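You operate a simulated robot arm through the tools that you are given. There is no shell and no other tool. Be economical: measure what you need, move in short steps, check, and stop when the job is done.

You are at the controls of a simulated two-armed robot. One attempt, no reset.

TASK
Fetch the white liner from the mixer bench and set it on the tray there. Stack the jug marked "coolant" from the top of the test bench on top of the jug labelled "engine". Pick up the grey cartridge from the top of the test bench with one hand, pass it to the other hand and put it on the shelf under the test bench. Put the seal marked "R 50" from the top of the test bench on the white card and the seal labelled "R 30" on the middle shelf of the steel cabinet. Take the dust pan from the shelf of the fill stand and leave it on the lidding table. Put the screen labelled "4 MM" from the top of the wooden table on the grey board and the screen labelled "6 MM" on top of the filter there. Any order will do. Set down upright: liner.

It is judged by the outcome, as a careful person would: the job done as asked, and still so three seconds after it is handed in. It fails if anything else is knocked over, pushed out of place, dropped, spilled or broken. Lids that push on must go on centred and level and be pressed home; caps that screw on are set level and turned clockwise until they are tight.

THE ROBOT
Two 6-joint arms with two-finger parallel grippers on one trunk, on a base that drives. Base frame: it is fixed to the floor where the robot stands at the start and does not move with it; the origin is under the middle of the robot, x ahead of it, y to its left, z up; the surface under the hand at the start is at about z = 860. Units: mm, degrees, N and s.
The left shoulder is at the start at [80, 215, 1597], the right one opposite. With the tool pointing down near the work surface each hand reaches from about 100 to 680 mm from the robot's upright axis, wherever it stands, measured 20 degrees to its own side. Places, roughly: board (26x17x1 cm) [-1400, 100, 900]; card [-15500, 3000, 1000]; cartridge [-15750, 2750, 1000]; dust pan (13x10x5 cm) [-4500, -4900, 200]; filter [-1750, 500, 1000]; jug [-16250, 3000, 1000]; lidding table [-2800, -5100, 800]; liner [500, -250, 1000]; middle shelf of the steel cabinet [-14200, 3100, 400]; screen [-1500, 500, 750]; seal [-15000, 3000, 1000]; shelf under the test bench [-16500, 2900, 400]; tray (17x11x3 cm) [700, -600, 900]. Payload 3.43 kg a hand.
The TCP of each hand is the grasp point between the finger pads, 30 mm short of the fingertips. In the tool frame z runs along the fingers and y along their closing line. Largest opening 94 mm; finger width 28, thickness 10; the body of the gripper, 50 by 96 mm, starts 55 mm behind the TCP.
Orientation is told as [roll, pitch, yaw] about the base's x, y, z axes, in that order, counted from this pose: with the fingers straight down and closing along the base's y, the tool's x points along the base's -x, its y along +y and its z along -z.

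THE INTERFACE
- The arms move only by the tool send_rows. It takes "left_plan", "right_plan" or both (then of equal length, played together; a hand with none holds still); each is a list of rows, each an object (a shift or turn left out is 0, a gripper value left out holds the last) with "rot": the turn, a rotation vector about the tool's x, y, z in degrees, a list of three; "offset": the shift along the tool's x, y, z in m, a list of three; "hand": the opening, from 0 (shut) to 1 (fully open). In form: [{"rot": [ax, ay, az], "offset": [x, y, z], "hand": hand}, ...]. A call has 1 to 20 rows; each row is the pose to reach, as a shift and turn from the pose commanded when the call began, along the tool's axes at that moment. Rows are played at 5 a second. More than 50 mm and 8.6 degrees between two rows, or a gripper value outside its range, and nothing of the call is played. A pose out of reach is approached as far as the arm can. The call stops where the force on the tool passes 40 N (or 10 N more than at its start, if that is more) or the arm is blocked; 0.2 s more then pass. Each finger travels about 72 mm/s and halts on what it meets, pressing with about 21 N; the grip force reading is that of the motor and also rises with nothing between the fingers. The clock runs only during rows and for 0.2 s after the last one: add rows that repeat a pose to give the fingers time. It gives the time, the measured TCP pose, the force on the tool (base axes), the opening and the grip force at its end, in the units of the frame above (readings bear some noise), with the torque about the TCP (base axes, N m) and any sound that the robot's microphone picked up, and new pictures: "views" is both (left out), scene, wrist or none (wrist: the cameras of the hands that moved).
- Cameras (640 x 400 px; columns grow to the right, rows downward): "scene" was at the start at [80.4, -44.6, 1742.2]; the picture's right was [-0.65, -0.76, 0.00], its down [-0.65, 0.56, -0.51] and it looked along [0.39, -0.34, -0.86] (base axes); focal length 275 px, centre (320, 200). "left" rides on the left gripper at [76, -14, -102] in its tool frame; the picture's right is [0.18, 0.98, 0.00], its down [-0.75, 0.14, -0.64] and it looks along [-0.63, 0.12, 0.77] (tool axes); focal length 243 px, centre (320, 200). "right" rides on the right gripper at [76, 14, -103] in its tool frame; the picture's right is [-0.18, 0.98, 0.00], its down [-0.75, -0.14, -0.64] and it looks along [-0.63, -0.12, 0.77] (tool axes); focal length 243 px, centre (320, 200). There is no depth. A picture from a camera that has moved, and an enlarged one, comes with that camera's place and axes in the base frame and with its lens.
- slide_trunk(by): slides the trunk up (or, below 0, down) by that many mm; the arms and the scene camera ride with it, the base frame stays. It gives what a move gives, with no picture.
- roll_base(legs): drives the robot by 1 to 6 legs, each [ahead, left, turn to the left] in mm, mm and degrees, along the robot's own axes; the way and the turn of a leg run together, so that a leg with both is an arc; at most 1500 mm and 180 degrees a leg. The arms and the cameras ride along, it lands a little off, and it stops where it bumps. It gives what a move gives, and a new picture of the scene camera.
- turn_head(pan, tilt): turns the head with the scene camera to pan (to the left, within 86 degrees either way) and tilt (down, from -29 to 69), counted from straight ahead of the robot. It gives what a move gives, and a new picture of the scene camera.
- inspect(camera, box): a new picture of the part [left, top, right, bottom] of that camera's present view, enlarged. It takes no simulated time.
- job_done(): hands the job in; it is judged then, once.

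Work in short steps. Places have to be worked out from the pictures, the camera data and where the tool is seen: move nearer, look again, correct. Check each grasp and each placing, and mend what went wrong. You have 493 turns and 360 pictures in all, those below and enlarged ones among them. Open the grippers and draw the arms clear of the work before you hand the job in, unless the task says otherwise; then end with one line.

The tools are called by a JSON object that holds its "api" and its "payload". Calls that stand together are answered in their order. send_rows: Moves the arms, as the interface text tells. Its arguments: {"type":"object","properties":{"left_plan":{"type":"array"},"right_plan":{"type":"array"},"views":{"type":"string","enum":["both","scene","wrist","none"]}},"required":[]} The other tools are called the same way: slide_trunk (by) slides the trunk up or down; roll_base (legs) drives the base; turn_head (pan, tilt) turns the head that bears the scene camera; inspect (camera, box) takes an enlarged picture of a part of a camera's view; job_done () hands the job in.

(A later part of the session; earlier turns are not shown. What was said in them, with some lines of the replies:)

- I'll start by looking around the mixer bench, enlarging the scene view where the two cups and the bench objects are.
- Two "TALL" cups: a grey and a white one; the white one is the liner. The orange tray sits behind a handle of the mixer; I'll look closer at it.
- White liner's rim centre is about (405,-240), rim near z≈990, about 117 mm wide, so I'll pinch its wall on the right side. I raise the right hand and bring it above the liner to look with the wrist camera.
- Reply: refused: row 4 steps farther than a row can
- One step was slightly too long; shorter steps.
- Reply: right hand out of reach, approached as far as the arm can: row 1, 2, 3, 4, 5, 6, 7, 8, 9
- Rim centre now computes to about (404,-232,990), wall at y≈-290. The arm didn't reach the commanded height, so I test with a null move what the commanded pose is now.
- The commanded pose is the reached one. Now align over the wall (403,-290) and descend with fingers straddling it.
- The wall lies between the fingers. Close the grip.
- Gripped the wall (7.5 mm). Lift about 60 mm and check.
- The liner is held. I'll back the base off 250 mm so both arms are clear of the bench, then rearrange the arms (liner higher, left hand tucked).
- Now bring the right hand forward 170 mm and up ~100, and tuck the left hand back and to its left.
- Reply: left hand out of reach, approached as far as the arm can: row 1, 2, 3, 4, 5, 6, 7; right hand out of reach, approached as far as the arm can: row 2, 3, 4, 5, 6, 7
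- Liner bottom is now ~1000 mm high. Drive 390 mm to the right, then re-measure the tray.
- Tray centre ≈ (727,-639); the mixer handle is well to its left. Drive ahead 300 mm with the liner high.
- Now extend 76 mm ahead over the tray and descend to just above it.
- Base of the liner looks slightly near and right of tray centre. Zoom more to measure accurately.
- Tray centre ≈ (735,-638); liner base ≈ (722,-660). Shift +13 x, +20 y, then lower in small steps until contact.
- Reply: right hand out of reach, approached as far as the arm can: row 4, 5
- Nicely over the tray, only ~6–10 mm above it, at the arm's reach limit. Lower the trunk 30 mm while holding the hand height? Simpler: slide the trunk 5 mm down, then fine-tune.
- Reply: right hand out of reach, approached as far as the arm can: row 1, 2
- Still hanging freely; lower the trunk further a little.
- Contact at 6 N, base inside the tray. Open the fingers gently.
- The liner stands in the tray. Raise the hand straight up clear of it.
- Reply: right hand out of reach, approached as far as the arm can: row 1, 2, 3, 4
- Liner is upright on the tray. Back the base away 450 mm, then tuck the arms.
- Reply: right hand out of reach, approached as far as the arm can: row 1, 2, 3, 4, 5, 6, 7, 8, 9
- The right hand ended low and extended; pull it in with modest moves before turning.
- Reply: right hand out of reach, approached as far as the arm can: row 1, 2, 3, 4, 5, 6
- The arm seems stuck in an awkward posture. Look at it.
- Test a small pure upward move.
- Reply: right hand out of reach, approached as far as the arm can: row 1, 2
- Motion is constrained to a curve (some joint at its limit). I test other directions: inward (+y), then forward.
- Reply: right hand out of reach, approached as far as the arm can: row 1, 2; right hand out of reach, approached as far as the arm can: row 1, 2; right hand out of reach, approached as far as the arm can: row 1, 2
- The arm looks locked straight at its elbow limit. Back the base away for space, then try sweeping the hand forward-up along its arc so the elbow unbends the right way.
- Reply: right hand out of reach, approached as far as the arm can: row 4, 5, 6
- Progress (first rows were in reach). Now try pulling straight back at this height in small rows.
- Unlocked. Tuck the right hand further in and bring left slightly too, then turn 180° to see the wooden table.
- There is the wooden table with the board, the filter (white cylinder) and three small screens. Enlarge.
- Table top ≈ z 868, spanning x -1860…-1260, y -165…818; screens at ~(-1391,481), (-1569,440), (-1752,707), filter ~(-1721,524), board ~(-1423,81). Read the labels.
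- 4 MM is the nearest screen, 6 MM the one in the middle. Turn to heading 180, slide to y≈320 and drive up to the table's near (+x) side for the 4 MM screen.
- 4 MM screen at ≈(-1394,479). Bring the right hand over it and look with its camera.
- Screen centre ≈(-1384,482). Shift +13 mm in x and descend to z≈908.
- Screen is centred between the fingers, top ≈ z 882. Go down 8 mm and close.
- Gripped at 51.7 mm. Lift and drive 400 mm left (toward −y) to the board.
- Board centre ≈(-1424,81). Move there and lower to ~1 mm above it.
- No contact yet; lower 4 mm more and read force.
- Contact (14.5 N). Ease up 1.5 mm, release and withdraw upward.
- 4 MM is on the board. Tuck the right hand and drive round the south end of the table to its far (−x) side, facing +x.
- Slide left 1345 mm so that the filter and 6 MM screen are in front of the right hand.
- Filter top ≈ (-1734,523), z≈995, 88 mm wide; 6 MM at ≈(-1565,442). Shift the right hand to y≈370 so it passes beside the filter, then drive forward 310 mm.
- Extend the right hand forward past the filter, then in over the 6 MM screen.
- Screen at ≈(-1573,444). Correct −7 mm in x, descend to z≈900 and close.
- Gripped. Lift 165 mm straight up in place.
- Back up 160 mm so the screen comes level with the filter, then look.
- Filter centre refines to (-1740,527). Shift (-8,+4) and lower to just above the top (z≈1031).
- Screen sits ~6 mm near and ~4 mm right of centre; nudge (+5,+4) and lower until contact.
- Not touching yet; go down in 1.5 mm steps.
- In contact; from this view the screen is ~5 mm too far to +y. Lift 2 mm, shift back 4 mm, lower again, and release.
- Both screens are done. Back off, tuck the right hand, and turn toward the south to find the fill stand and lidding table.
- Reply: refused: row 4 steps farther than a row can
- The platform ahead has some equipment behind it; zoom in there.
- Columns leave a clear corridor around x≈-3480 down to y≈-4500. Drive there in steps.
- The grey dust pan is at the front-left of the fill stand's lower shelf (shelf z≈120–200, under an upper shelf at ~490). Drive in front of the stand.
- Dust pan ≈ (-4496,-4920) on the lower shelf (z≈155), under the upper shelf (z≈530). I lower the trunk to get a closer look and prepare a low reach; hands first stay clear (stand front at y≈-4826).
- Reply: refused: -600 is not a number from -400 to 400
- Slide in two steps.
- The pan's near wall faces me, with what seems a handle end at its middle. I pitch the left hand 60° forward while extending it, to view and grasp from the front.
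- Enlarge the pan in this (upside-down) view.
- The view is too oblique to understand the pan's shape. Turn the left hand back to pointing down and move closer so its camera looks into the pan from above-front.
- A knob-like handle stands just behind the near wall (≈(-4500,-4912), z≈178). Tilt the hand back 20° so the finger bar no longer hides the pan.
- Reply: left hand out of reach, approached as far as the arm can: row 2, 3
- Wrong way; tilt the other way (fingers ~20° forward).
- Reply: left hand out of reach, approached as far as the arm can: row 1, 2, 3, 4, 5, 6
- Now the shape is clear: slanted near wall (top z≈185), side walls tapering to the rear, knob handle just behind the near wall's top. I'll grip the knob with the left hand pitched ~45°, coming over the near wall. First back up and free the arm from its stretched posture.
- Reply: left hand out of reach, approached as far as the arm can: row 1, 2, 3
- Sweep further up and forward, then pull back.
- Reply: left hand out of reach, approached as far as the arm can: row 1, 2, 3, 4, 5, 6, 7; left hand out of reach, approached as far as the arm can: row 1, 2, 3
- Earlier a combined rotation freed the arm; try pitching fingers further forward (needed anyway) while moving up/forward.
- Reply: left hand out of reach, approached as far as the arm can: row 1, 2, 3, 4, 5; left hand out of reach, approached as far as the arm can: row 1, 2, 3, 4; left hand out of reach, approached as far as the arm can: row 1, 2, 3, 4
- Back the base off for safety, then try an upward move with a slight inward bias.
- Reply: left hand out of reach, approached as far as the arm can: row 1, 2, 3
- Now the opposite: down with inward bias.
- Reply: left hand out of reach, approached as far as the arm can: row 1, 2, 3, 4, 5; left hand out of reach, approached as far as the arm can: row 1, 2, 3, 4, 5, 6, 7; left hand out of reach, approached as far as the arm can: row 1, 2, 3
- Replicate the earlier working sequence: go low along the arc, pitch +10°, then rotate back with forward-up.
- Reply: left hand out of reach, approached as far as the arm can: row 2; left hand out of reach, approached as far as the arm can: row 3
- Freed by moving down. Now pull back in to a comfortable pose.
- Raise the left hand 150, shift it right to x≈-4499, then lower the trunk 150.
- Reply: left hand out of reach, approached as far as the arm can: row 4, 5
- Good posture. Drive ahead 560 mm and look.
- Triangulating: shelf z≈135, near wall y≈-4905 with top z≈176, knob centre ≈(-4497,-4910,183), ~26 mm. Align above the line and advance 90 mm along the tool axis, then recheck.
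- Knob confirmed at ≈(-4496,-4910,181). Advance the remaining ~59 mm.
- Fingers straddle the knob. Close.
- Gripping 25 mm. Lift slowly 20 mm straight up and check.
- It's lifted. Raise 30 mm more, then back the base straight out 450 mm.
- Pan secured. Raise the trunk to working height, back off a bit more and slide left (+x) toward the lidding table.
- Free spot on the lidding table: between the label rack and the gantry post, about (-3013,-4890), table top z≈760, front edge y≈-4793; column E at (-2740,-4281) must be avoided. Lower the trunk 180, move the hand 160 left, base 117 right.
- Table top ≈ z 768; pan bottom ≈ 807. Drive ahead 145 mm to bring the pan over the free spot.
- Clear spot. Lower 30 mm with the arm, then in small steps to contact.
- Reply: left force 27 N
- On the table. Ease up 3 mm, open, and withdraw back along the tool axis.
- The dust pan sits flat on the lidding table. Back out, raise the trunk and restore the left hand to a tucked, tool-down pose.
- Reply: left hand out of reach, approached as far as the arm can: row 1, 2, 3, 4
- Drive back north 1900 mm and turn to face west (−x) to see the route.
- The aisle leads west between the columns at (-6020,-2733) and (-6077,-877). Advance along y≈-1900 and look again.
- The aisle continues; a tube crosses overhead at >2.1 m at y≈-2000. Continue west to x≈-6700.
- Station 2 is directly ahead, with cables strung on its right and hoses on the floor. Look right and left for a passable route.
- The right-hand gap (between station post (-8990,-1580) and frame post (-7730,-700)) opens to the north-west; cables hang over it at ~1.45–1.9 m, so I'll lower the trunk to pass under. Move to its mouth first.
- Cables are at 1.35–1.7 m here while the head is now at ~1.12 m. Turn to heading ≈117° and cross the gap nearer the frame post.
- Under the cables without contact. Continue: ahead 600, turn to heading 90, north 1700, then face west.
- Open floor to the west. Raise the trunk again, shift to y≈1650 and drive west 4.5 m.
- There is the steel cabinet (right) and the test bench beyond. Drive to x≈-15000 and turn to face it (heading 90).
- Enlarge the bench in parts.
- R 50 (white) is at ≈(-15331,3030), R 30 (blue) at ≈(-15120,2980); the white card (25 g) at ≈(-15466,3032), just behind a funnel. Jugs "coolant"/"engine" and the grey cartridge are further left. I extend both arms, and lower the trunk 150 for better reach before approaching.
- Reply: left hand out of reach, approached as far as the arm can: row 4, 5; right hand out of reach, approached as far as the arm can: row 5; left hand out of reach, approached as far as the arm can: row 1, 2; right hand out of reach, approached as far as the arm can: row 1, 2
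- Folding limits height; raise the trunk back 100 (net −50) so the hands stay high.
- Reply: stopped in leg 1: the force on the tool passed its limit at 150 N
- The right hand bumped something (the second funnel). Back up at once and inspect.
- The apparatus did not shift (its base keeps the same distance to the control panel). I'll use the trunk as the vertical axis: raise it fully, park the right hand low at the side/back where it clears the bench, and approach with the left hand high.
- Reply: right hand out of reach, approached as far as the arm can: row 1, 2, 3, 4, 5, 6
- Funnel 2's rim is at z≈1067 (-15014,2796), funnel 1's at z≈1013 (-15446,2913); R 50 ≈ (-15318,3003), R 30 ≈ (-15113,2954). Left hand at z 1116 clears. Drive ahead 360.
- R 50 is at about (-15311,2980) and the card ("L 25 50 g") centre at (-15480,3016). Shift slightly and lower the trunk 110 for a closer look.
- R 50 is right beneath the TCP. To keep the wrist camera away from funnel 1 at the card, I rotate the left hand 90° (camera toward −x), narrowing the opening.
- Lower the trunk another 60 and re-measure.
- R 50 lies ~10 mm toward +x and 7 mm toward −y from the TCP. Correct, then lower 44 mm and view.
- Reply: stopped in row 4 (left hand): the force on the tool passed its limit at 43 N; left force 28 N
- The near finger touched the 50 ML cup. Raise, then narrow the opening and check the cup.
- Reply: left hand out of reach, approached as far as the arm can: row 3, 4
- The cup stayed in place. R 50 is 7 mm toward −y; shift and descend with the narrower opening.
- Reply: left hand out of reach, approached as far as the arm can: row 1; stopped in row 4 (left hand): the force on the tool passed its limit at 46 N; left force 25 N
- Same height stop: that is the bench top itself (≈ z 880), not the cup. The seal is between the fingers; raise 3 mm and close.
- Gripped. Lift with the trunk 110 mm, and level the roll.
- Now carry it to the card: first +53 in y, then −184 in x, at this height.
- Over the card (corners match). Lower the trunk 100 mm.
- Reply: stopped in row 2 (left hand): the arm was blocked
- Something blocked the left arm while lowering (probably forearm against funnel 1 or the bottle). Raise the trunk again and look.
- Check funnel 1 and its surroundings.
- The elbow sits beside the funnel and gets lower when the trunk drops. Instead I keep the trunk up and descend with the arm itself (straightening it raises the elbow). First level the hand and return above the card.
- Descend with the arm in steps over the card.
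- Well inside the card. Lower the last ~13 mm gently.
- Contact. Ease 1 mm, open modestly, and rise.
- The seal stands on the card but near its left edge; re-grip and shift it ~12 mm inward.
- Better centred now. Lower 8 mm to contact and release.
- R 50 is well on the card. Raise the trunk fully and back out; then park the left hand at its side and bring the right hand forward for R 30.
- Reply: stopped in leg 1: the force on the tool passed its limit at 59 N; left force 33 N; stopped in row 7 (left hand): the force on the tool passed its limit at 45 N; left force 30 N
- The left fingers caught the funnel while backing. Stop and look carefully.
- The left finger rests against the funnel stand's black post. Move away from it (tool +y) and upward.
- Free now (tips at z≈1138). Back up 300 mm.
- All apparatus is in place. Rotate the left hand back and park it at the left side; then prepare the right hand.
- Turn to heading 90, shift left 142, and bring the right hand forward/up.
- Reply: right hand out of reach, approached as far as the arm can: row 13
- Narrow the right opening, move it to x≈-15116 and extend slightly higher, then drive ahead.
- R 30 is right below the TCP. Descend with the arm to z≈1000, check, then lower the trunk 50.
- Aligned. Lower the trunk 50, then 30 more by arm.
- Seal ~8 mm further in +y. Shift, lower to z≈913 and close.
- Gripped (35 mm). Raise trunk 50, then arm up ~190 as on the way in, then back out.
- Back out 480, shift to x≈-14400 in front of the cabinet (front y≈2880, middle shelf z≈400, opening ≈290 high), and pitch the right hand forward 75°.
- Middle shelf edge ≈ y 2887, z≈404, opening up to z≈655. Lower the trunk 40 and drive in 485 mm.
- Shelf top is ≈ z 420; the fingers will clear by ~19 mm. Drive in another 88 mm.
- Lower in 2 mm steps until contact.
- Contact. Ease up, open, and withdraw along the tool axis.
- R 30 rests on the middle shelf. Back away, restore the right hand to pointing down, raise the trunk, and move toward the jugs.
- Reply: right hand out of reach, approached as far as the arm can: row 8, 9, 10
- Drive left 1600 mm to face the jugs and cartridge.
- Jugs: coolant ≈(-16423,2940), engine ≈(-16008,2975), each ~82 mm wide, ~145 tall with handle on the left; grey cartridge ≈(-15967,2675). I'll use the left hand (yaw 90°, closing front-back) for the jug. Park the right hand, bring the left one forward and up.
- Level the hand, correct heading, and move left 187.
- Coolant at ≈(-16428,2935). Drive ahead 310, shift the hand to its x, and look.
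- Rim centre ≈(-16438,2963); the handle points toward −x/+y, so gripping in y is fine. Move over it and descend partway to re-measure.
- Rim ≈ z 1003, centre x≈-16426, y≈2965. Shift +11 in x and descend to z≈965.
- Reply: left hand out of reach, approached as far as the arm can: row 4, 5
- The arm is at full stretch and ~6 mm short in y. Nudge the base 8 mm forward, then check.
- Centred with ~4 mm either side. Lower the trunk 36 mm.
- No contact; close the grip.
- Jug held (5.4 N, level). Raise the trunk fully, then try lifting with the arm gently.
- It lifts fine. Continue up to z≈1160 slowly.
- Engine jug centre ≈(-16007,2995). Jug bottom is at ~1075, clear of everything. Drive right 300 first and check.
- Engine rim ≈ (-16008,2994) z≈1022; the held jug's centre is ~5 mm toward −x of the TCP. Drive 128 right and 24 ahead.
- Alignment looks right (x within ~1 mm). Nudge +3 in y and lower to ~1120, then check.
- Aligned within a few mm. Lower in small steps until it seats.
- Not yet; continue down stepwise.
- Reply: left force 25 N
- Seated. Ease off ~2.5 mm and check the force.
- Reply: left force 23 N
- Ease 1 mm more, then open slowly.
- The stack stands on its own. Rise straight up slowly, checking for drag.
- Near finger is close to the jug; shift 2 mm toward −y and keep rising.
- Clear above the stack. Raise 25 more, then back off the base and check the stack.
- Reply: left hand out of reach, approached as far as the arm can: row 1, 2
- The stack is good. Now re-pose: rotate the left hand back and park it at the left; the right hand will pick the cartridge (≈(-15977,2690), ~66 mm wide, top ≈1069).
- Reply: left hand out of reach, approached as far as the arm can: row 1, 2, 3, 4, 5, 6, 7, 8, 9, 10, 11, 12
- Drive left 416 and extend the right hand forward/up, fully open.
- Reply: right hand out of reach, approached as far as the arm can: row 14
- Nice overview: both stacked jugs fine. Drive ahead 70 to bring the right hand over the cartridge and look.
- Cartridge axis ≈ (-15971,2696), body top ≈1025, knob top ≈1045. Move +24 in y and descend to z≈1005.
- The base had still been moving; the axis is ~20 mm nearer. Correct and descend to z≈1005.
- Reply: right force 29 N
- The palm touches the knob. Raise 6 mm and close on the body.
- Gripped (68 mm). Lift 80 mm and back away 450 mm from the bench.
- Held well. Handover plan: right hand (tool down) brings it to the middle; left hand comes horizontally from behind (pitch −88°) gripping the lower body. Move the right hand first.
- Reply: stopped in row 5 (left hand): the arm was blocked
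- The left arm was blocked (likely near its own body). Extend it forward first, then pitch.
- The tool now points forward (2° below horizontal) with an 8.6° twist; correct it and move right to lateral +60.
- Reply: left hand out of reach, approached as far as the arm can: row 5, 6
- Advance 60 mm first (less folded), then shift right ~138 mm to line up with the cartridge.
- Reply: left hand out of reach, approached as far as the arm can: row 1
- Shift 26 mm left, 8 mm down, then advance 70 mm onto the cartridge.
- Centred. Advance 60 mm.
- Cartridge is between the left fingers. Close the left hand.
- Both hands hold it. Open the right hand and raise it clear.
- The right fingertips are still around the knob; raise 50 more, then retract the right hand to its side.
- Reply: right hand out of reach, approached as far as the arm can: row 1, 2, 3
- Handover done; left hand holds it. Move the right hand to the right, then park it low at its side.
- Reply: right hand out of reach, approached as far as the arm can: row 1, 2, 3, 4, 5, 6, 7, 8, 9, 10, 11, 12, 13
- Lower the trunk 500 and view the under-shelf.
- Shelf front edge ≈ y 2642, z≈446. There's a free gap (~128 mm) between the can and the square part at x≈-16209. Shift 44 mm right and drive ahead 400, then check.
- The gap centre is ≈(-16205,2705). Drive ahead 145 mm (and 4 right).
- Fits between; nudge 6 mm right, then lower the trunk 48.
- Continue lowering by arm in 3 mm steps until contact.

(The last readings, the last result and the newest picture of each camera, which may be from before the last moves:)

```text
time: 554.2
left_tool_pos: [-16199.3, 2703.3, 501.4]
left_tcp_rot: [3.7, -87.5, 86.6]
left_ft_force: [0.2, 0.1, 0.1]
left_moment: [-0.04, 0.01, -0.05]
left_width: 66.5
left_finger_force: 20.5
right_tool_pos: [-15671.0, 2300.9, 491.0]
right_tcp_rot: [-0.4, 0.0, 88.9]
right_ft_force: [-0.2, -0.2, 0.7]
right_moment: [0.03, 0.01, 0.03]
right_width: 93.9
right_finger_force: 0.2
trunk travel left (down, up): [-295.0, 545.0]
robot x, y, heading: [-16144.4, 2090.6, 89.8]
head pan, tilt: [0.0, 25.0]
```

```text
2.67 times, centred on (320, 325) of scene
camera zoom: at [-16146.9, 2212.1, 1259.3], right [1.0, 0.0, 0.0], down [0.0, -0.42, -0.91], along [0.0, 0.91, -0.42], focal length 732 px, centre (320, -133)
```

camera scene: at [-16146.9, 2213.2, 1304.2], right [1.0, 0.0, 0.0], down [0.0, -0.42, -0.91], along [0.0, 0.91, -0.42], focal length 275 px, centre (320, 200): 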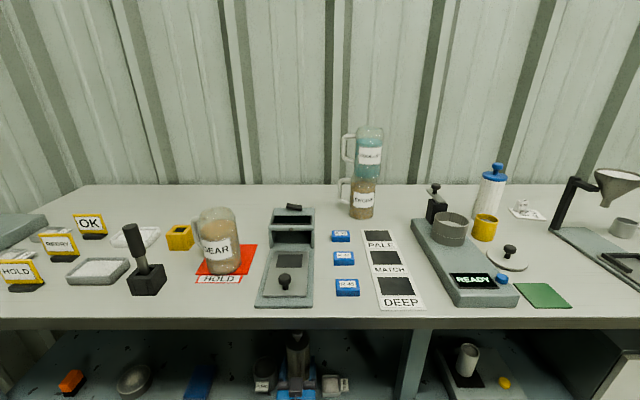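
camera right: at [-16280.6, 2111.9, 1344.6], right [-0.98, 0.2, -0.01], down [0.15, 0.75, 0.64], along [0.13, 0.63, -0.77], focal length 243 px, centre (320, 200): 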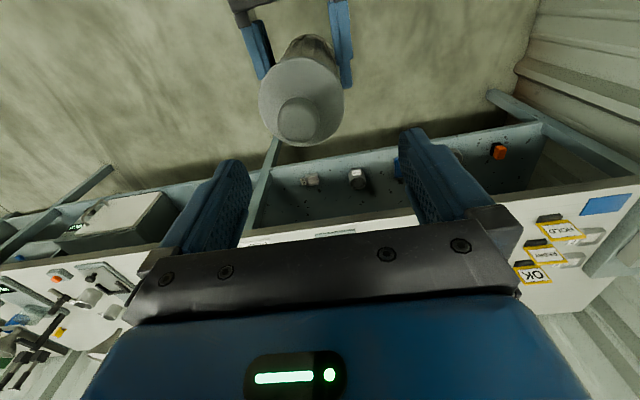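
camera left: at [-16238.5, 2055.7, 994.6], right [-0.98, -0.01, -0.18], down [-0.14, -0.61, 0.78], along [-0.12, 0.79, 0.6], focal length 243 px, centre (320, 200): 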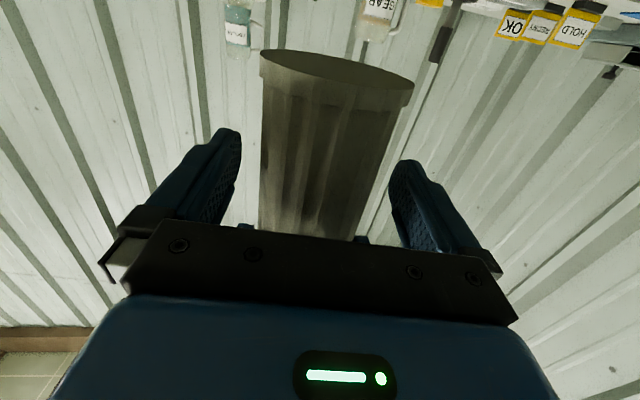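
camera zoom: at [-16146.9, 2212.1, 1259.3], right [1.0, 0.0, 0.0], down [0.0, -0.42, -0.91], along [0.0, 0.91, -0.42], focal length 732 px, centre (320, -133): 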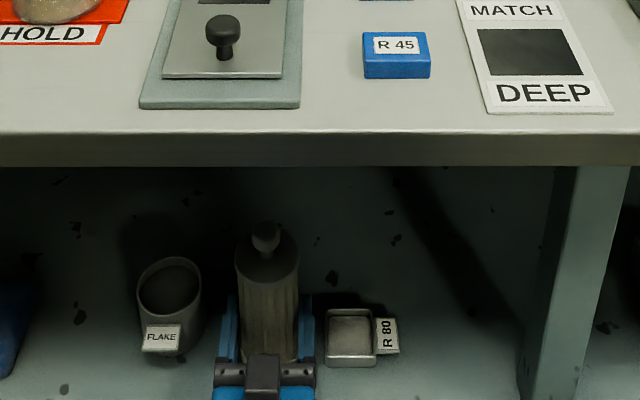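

No contact yet; look more steeply to see the shelf's front edge relative to the cartridge.

{"api": "turn_head", "payload": {"pan": 0, "tilt": 45}}

{"api": "inspect", "payload": {"camera": "scene", "box": [220, 180, 420, 330]}}

```text
time: 555.0
left_tool_pos: [-16198.9, 2703.5, 502.1]
left_tcp_rot: [3.8, -87.5, 86.4]
left_ft_force: [0.1, -0.5, 0.0]
left_moment: [-0.08, -0.01, -0.02]
left_width: 66.3
left_finger_force: 20.4
right_tool_pos: [-15668.9, 2300.3, 490.7]
right_tcp_rot: [-0.4, 0.1, 89.0]
right_ft_force: [0.2, 0.7, 1.1]
right_moment: [0.01, 0.01, 0.0]
right_width: 94.0
right_finger_force: 0.2
trunk travel left (down, up): [-295.0, 545.0]
robot x, y, heading: [-16145.4, 2090.6, 89.8]
head pan, tilt: [0.0, 45.0]
camera scene: at [-16147.0, 2201.3, 1228.8], right [1.0, 0.0, 0.0], down [0.0, -0.71, -0.71], along [0.0, 0.71, -0.71], focal length 275 px, centre (320, 200)
```

scene: 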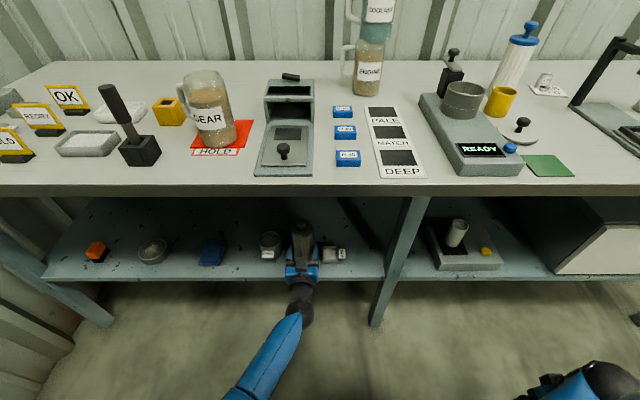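

```text
2.67 times, centred on (320, 255) of scene
camera zoom: at [-16147.0, 2201.3, 1228.8], right [1.0, 0.0, 0.0], down [0.0, -0.71, -0.71], along [0.0, 0.71, -0.71], focal length 732 px, centre (320, 53)
```

zoom: 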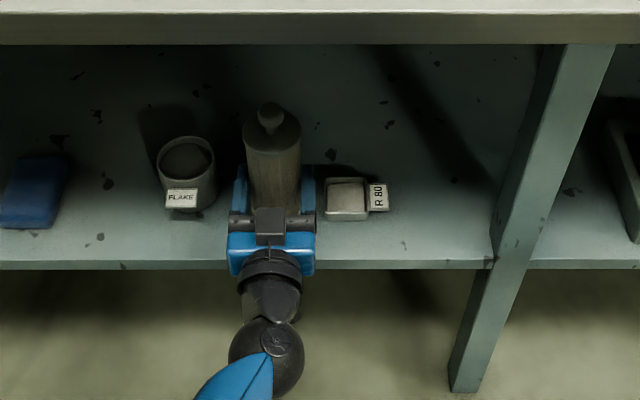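

{"api": "inspect", "payload": {"camera": "left", "box": [0, 0, 640, 400]}}

```text
1.00 times, centred on (320, 200) of left (not enlarged: the box is as wide or as high as the picture)
camera zoom: at [-16183.8, 2597.7, 429.9], right [-0.98, -0.01, -0.18], down [-0.14, -0.61, 0.78], along [-0.12, 0.79, 0.6], focal length 243 px, centre (320, 200)
```

zoom: 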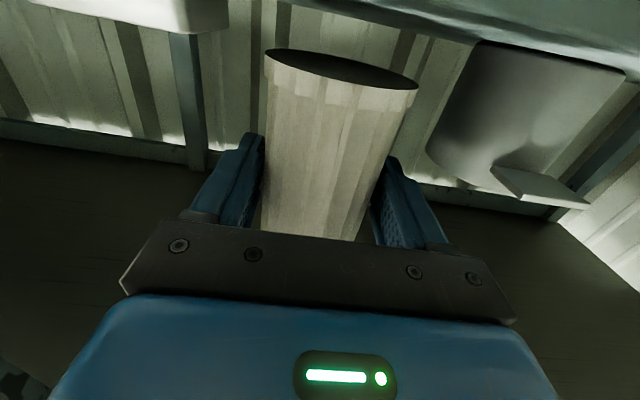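

Shelf top is ≈ z 427 (seen via the can's base), so ~14 mm remain. Push 8 mm further in and lower in small steps.

{"api": "send_rows", "payload": {"left_plan": [{"offset": [0.0, 0, 0.008]}, {"offset": [0.005, 0, 0.008]}, {"offset": [0.01, 0, 0.008]}], "views": "none"}}

{"api": "send_rows", "payload": {"left_plan": [{"offset": [0.0015, 0, 0]}, {"offset": [0.003, 0, 0]}], "views": "none"}}

{"api": "send_rows", "payload": {"left_plan": [{"offset": [0.0015, 0, 0]}, {"offset": [0.003, 0, 0]}], "views": "none"}}

```text
time: 555.8
left_tool_pos: [-16199.3, 2711.6, 492.4]
left_tcp_rot: [4.2, -87.5, 85.9]
left_ft_force: [-0.5, 0.6, 0.0]
left_moment: [-0.03, 0.04, 0.0]
left_width: 66.5
left_finger_force: 20.8
right_tool_pos: [-15670.8, 2300.4, 491.3]
right_tcp_rot: [-0.4, -0.1, 88.9]
right_ft_force: [0.3, -0.1, 0.2]
right_moment: [-0.02, 0.01, -0.02]
right_width: 94.2
right_finger_force: 0.0
trunk travel left (down, up): [-295.0, 545.0]
robot x, y, heading: [-16148.2, 2092.3, 89.9]
head pan, tilt: [0.0, 45.0]
```

```text
time: 556.4
left_tool_pos: [-16199.3, 2710.7, 487.6]
left_tcp_rot: [3.0, -87.6, 87.2]
left_ft_force: [-0.1, 0.1, 0.4]
left_moment: [-0.07, 0.02, -0.05]
left_width: 66.1
left_finger_force: 20.7
right_tool_pos: [-15669.9, 2301.6, 491.0]
right_tcp_rot: [-0.4, 0.0, 88.9]
right_ft_force: [-0.5, 0.5, 0.4]
right_moment: [-0.01, -0.02, -0.01]
right_width: 93.8
right_finger_force: 0.0
trunk travel left (down, up): [-295.0, 545.0]
robot x, y, heading: [-16142.9, 2088.3, 90.1]
head pan, tilt: [0.0, 45.0]
```

```text
time: 557.0
left_tool_pos: [-16200.0, 2711.0, 486.6]
left_tcp_rot: [4.0, -87.6, 86.1]
left_ft_force: [-0.3, -0.4, -0.1]
left_moment: [-0.02, 0.01, -0.01]
left_width: 66.4
left_finger_force: 20.3
right_tool_pos: [-15670.0, 2300.9, 491.5]
right_tcp_rot: [-0.4, 0.0, 89.0]
right_ft_force: [0.1, -0.9, 0.4]
right_moment: [0.0, 0.04, 0.0]
right_width: 94.1
right_finger_force: 0.1
trunk travel left (down, up): [-295.0, 545.0]
robot x, y, heading: [-16147.4, 2088.1, 89.9]
head pan, tilt: [0.0, 45.0]
```

{"api": "inspect", "payload": {"camera": "left", "box": [160, 0, 640, 240]}}

{"api": "send_rows", "payload": {"left_plan": [{"offset": [0.0015, 0, 0]}, {"offset": [0.003, 0, 0]}], "views": "none"}}

```text
1.33 times, centred on (400, 120) of left
camera zoom: at [-16184.7, 2605.0, 414.0], right [-0.98, -0.01, -0.18], down [-0.14, -0.61, 0.78], along [-0.12, 0.79, 0.6], focal length 324 px, centre (213, 307)
```

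zoom: 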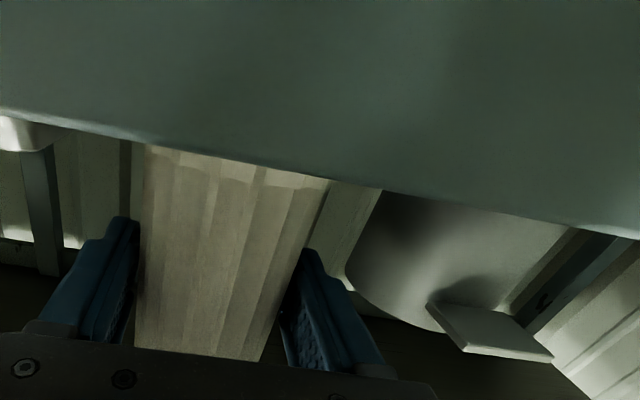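

```text
time: 557.6
left_tool_pos: [-16199.7, 2709.9, 483.1]
left_tcp_rot: [4.3, -87.6, 86.0]
left_ft_force: [0.3, -0.4, -0.6]
left_moment: [-0.05, -0.02, -0.01]
left_width: 66.4
left_finger_force: 20.8
right_tool_pos: [-15670.2, 2300.5, 490.4]
right_tcp_rot: [-0.5, -0.1, 89.1]
right_ft_force: [0.6, -0.6, -0.4]
right_moment: [-0.03, 0.02, 0.01]
right_width: 94.1
right_finger_force: 0.1
trunk travel left (down, up): [-295.0, 545.0]
robot x, y, heading: [-16147.6, 2092.2, 89.9]
head pan, tilt: [0.0, 45.0]
```

Shelf top ≈424 — contact must be close. Continue in 2 mm steps.

{"api": "send_rows", "payload": {"left_plan": [{"offset": [0.001, 0, 0]}, {"offset": [0.002, 0, 0]}], "views": "none"}}

{"api": "send_rows", "payload": {"left_plan": [{"offset": [0.001, 0, 0]}, {"offset": [0.002, 0, 0]}], "views": "none"}}

{"api": "send_rows", "payload": {"left_plan": [{"offset": [0.001, 0, 0]}, {"offset": [0.002, 0, 0]}], "views": "none"}}

```text
time: 558.2
left_tool_pos: [-16199.4, 2710.0, 480.2]
left_tcp_rot: [3.6, -87.7, 86.7]
left_ft_force: [-0.5, -0.6, -0.3]
left_moment: [-0.11, 0.03, -0.04]
left_width: 66.2
left_finger_force: 21.3
right_tool_pos: [-15670.4, 2300.0, 491.8]
right_tcp_rot: [-0.4, 0.0, 89.0]
right_ft_force: [0.1, 0.1, 0.4]
right_moment: [0.0, -0.05, 0.02]
right_width: 94.0
right_finger_force: 0.1
trunk travel left (down, up): [-295.0, 545.0]
robot x, y, heading: [-16146.4, 2093.1, 89.9]
head pan, tilt: [0.0, 45.0]
```

```text
time: 558.8
left_tool_pos: [-16198.6, 2710.0, 481.1]
left_tcp_rot: [3.3, -88.0, 87.0]
left_ft_force: [-1.5, -1.5, 9.7]
left_moment: [-0.28, 0.09, -0.04]
left_width: 66.5
left_finger_force: 20.2
right_tool_pos: [-15670.5, 2300.4, 493.0]
right_tcp_rot: [-0.4, -0.1, 89.0]
right_ft_force: [-0.3, -0.1, 0.0]
right_moment: [0.0, -0.01, 0.0]
right_width: 94.1
right_finger_force: 0.1
trunk travel left (down, up): [-295.0, 545.0]
robot x, y, heading: [-16147.2, 2088.8, 89.9]
head pan, tilt: [0.0, 45.0]
```

```text
time: 559.4
left_tool_pos: [-16199.8, 2709.2, 479.2]
left_tcp_rot: [3.7, -87.9, 86.8]
left_ft_force: [-3.6, -0.3, 13.6]
left_moment: [0.1, -0.05, -0.04]
left_width: 66.0
left_finger_force: 21.2
right_tool_pos: [-15669.5, 2299.9, 491.1]
right_tcp_rot: [-0.4, -0.1, 88.9]
right_ft_force: [-0.1, 0.8, 0.1]
right_moment: [0.01, -0.01, -0.05]
right_width: 94.3
right_finger_force: 0.0
trunk travel left (down, up): [-295.0, 545.0]
robot x, y, heading: [-16142.7, 2089.2, 89.9]
head pan, tilt: [0.0, 45.0]
```

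Contact (13.6 N). Ease 1.5 mm, open to ~80 mm, and withdraw straight back.

{"api": "send_rows", "payload": {"left_plan": [{"offset": [-0.0015, 0, 0]}, {"offset": [-0.0015, 0, 0], "hand": 0.8}, {"offset": [-0.0015, 0, 0], "hand": 0.88}, {"offset": [-0.0015, 0, 0]}], "views": "none"}}

{"api": "inspect", "payload": {"camera": "scene", "box": [220, 180, 420, 330]}}

```text
time: 560.4
left_tool_pos: [-16198.1, 2710.0, 478.1]
left_tcp_rot: [4.0, -87.6, 86.2]
left_ft_force: [-0.4, -1.0, 0.5]
left_moment: [-0.02, 0.0, 0.01]
left_width: 82.4
left_finger_force: 0.0
right_tool_pos: [-15669.4, 2300.0, 491.8]
right_tcp_rot: [-0.4, -0.1, 89.1]
right_ft_force: [0.2, 0.3, -0.8]
right_moment: [-0.04, 0.01, 0.01]
right_width: 94.4
right_finger_force: 0.1
trunk travel left (down, up): [-295.0, 545.0]
robot x, y, heading: [-16146.3, 2087.3, 89.9]
head pan, tilt: [0.0, 45.0]
```

```text
2.67 times, centred on (320, 255) of scene
camera zoom: at [-16146.9, 2200.8, 1228.8], right [1.0, 0.0, 0.0], down [0.0, -0.71, -0.71], along [0.0, 0.71, -0.71], focal length 732 px, centre (320, 53)
```

zoom: 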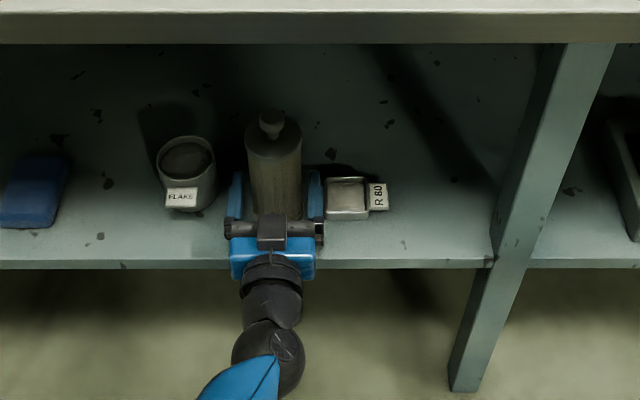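

Standing by itself. Withdraw straight back along the tool axis.

{"api": "roll_base", "payload": {"legs": [[-60, 0, 0]]}}

{"api": "inspect", "payload": {"camera": "scene", "box": [220, 180, 420, 330]}}

```text
time: 561.4
left_tool_pos: [-16199.2, 2651.0, 480.4]
left_tcp_rot: [3.9, -87.6, 86.4]
left_ft_force: [-0.1, 0.3, 0.4]
left_moment: [-0.03, 0.0, 0.01]
left_width: 82.8
left_finger_force: 0.1
right_tool_pos: [-15671.0, 2241.3, 491.6]
right_tcp_rot: [-0.3, -0.1, 89.0]
right_ft_force: [-0.9, 0.6, 0.8]
right_moment: [0.05, 0.0, -0.02]
right_width: 94.0
right_finger_force: 0.2
trunk travel left (down, up): [-295.0, 545.0]
robot x, y, heading: [-16146.4, 2033.3, 89.6]
head pan, tilt: [0.0, 45.0]
camera scene: at [-16147.0, 2140.3, 1228.9], right [1.0, 0.0, 0.0], down [0.0, -0.71, -0.71], along [0.0, 0.71, -0.71], focal length 275 px, centre (320, 200)
```

scene: 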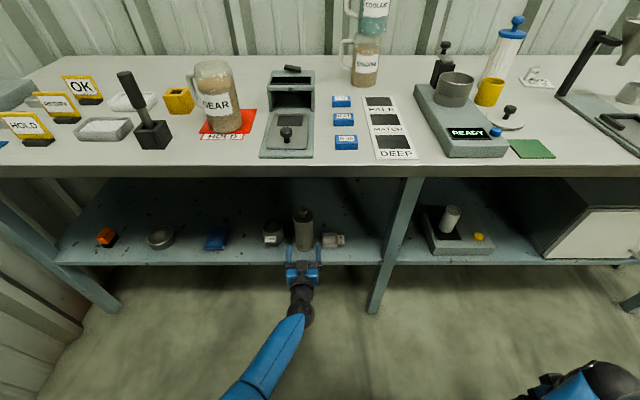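

```text
2.67 times, centred on (320, 255) of scene
camera zoom: at [-16147.0, 2140.3, 1228.9], right [1.0, 0.0, 0.0], down [0.0, -0.71, -0.71], along [0.0, 0.71, -0.71], focal length 732 px, centre (320, 53)
```

zoom: 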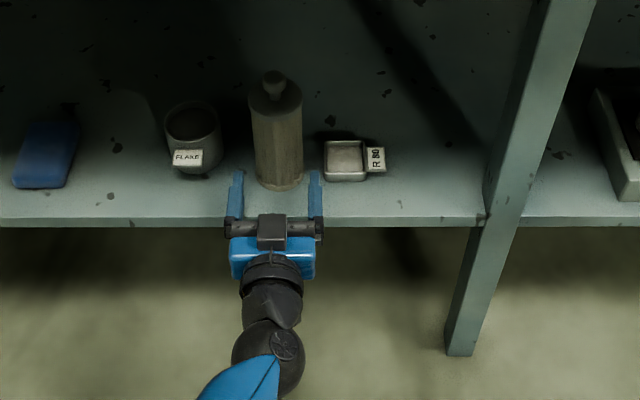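

The cartridge stands upright on the shelf. Back the robot away with grippers open and take a final look.

{"api": "roll_base", "payload": {"legs": [[-500, 0, 0]]}}

{"api": "send_rows", "payload": {"left_plan": [{"hand": 1.0}, {"hand": 1.0}], "right_plan": [{"hand": 1.0}, {"hand": 1.0}], "views": "none"}}

{"api": "inspect", "payload": {"camera": "scene", "box": [140, 30, 520, 270]}}

```text
time: 564.3
left_tool_pos: [-16201.7, 2152.7, 480.0]
left_tcp_rot: [3.8, -87.7, 87.0]
left_ft_force: [0.2, -0.7, -0.4]
left_moment: [-0.03, -0.01, 0.04]
left_width: 83.1
left_finger_force: 0.0
right_tool_pos: [-15670.6, 1746.2, 491.2]
right_tcp_rot: [-0.4, -0.1, 89.4]
right_ft_force: [0.2, 0.2, -0.2]
right_moment: [0.01, 0.01, 0.0]
right_width: 93.9
right_finger_force: 0.0
trunk travel left (down, up): [-295.0, 545.0]
robot x, y, heading: [-16145.0, 1533.7, 89.9]
head pan, tilt: [0.0, 45.0]
camera scene: at [-16146.7, 1643.1, 1228.8], right [1.0, 0.01, 0.0], down [0.0, -0.71, -0.71], along [0.0, 0.71, -0.71], focal length 275 px, centre (320, 200)
```

scene: 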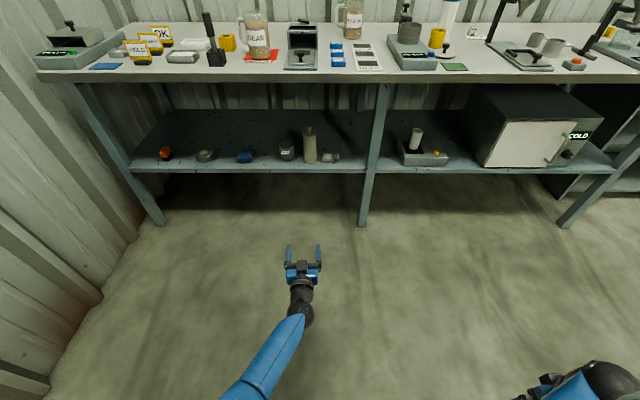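

```text
time: 564.9
left_tool_pos: [-16201.5, 2152.0, 479.2]
left_tcp_rot: [3.7, -87.6, 86.8]
left_ft_force: [0.0, -0.7, 0.0]
left_moment: [0.0, -0.03, 0.01]
left_width: 94.1
left_finger_force: 0.1
right_tool_pos: [-15669.6, 1746.4, 491.9]
right_tcp_rot: [-0.3, 0.0, 89.3]
right_ft_force: [0.2, 0.4, 0.5]
right_moment: [-0.02, 0.03, 0.01]
right_width: 94.0
right_finger_force: 0.0
trunk travel left (down, up): [-295.0, 545.0]
robot x, y, heading: [-16143.2, 1530.8, 90.4]
head pan, tilt: [0.0, 45.0]
```

```text
1.67 times, centred on (330, 150) of scene
camera zoom: at [-16146.7, 1643.7, 1228.8], right [1.0, 0.01, 0.0], down [0.0, -0.71, -0.71], along [0.0, 0.71, -0.71], focal length 458 px, centre (303, 283)
```

zoom: 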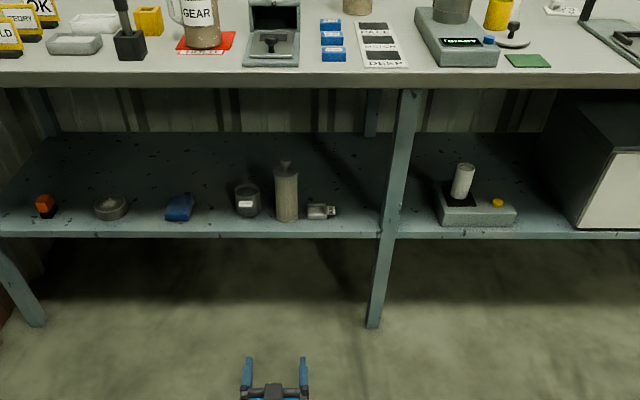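

All the placings are in order and the arms are clear with the grippers open; hand the job in.

{"api": "job_done", "payload": {}}

```text
The job is handed in.
```

The job is handed in: the liner, jugs, cartridge, both seals, dust pan and both screens are all where you asked. My hands bumped both funnel stands on the test bench, one contact reaching about 150 N, but nothing shifted that I could see in the pictures.
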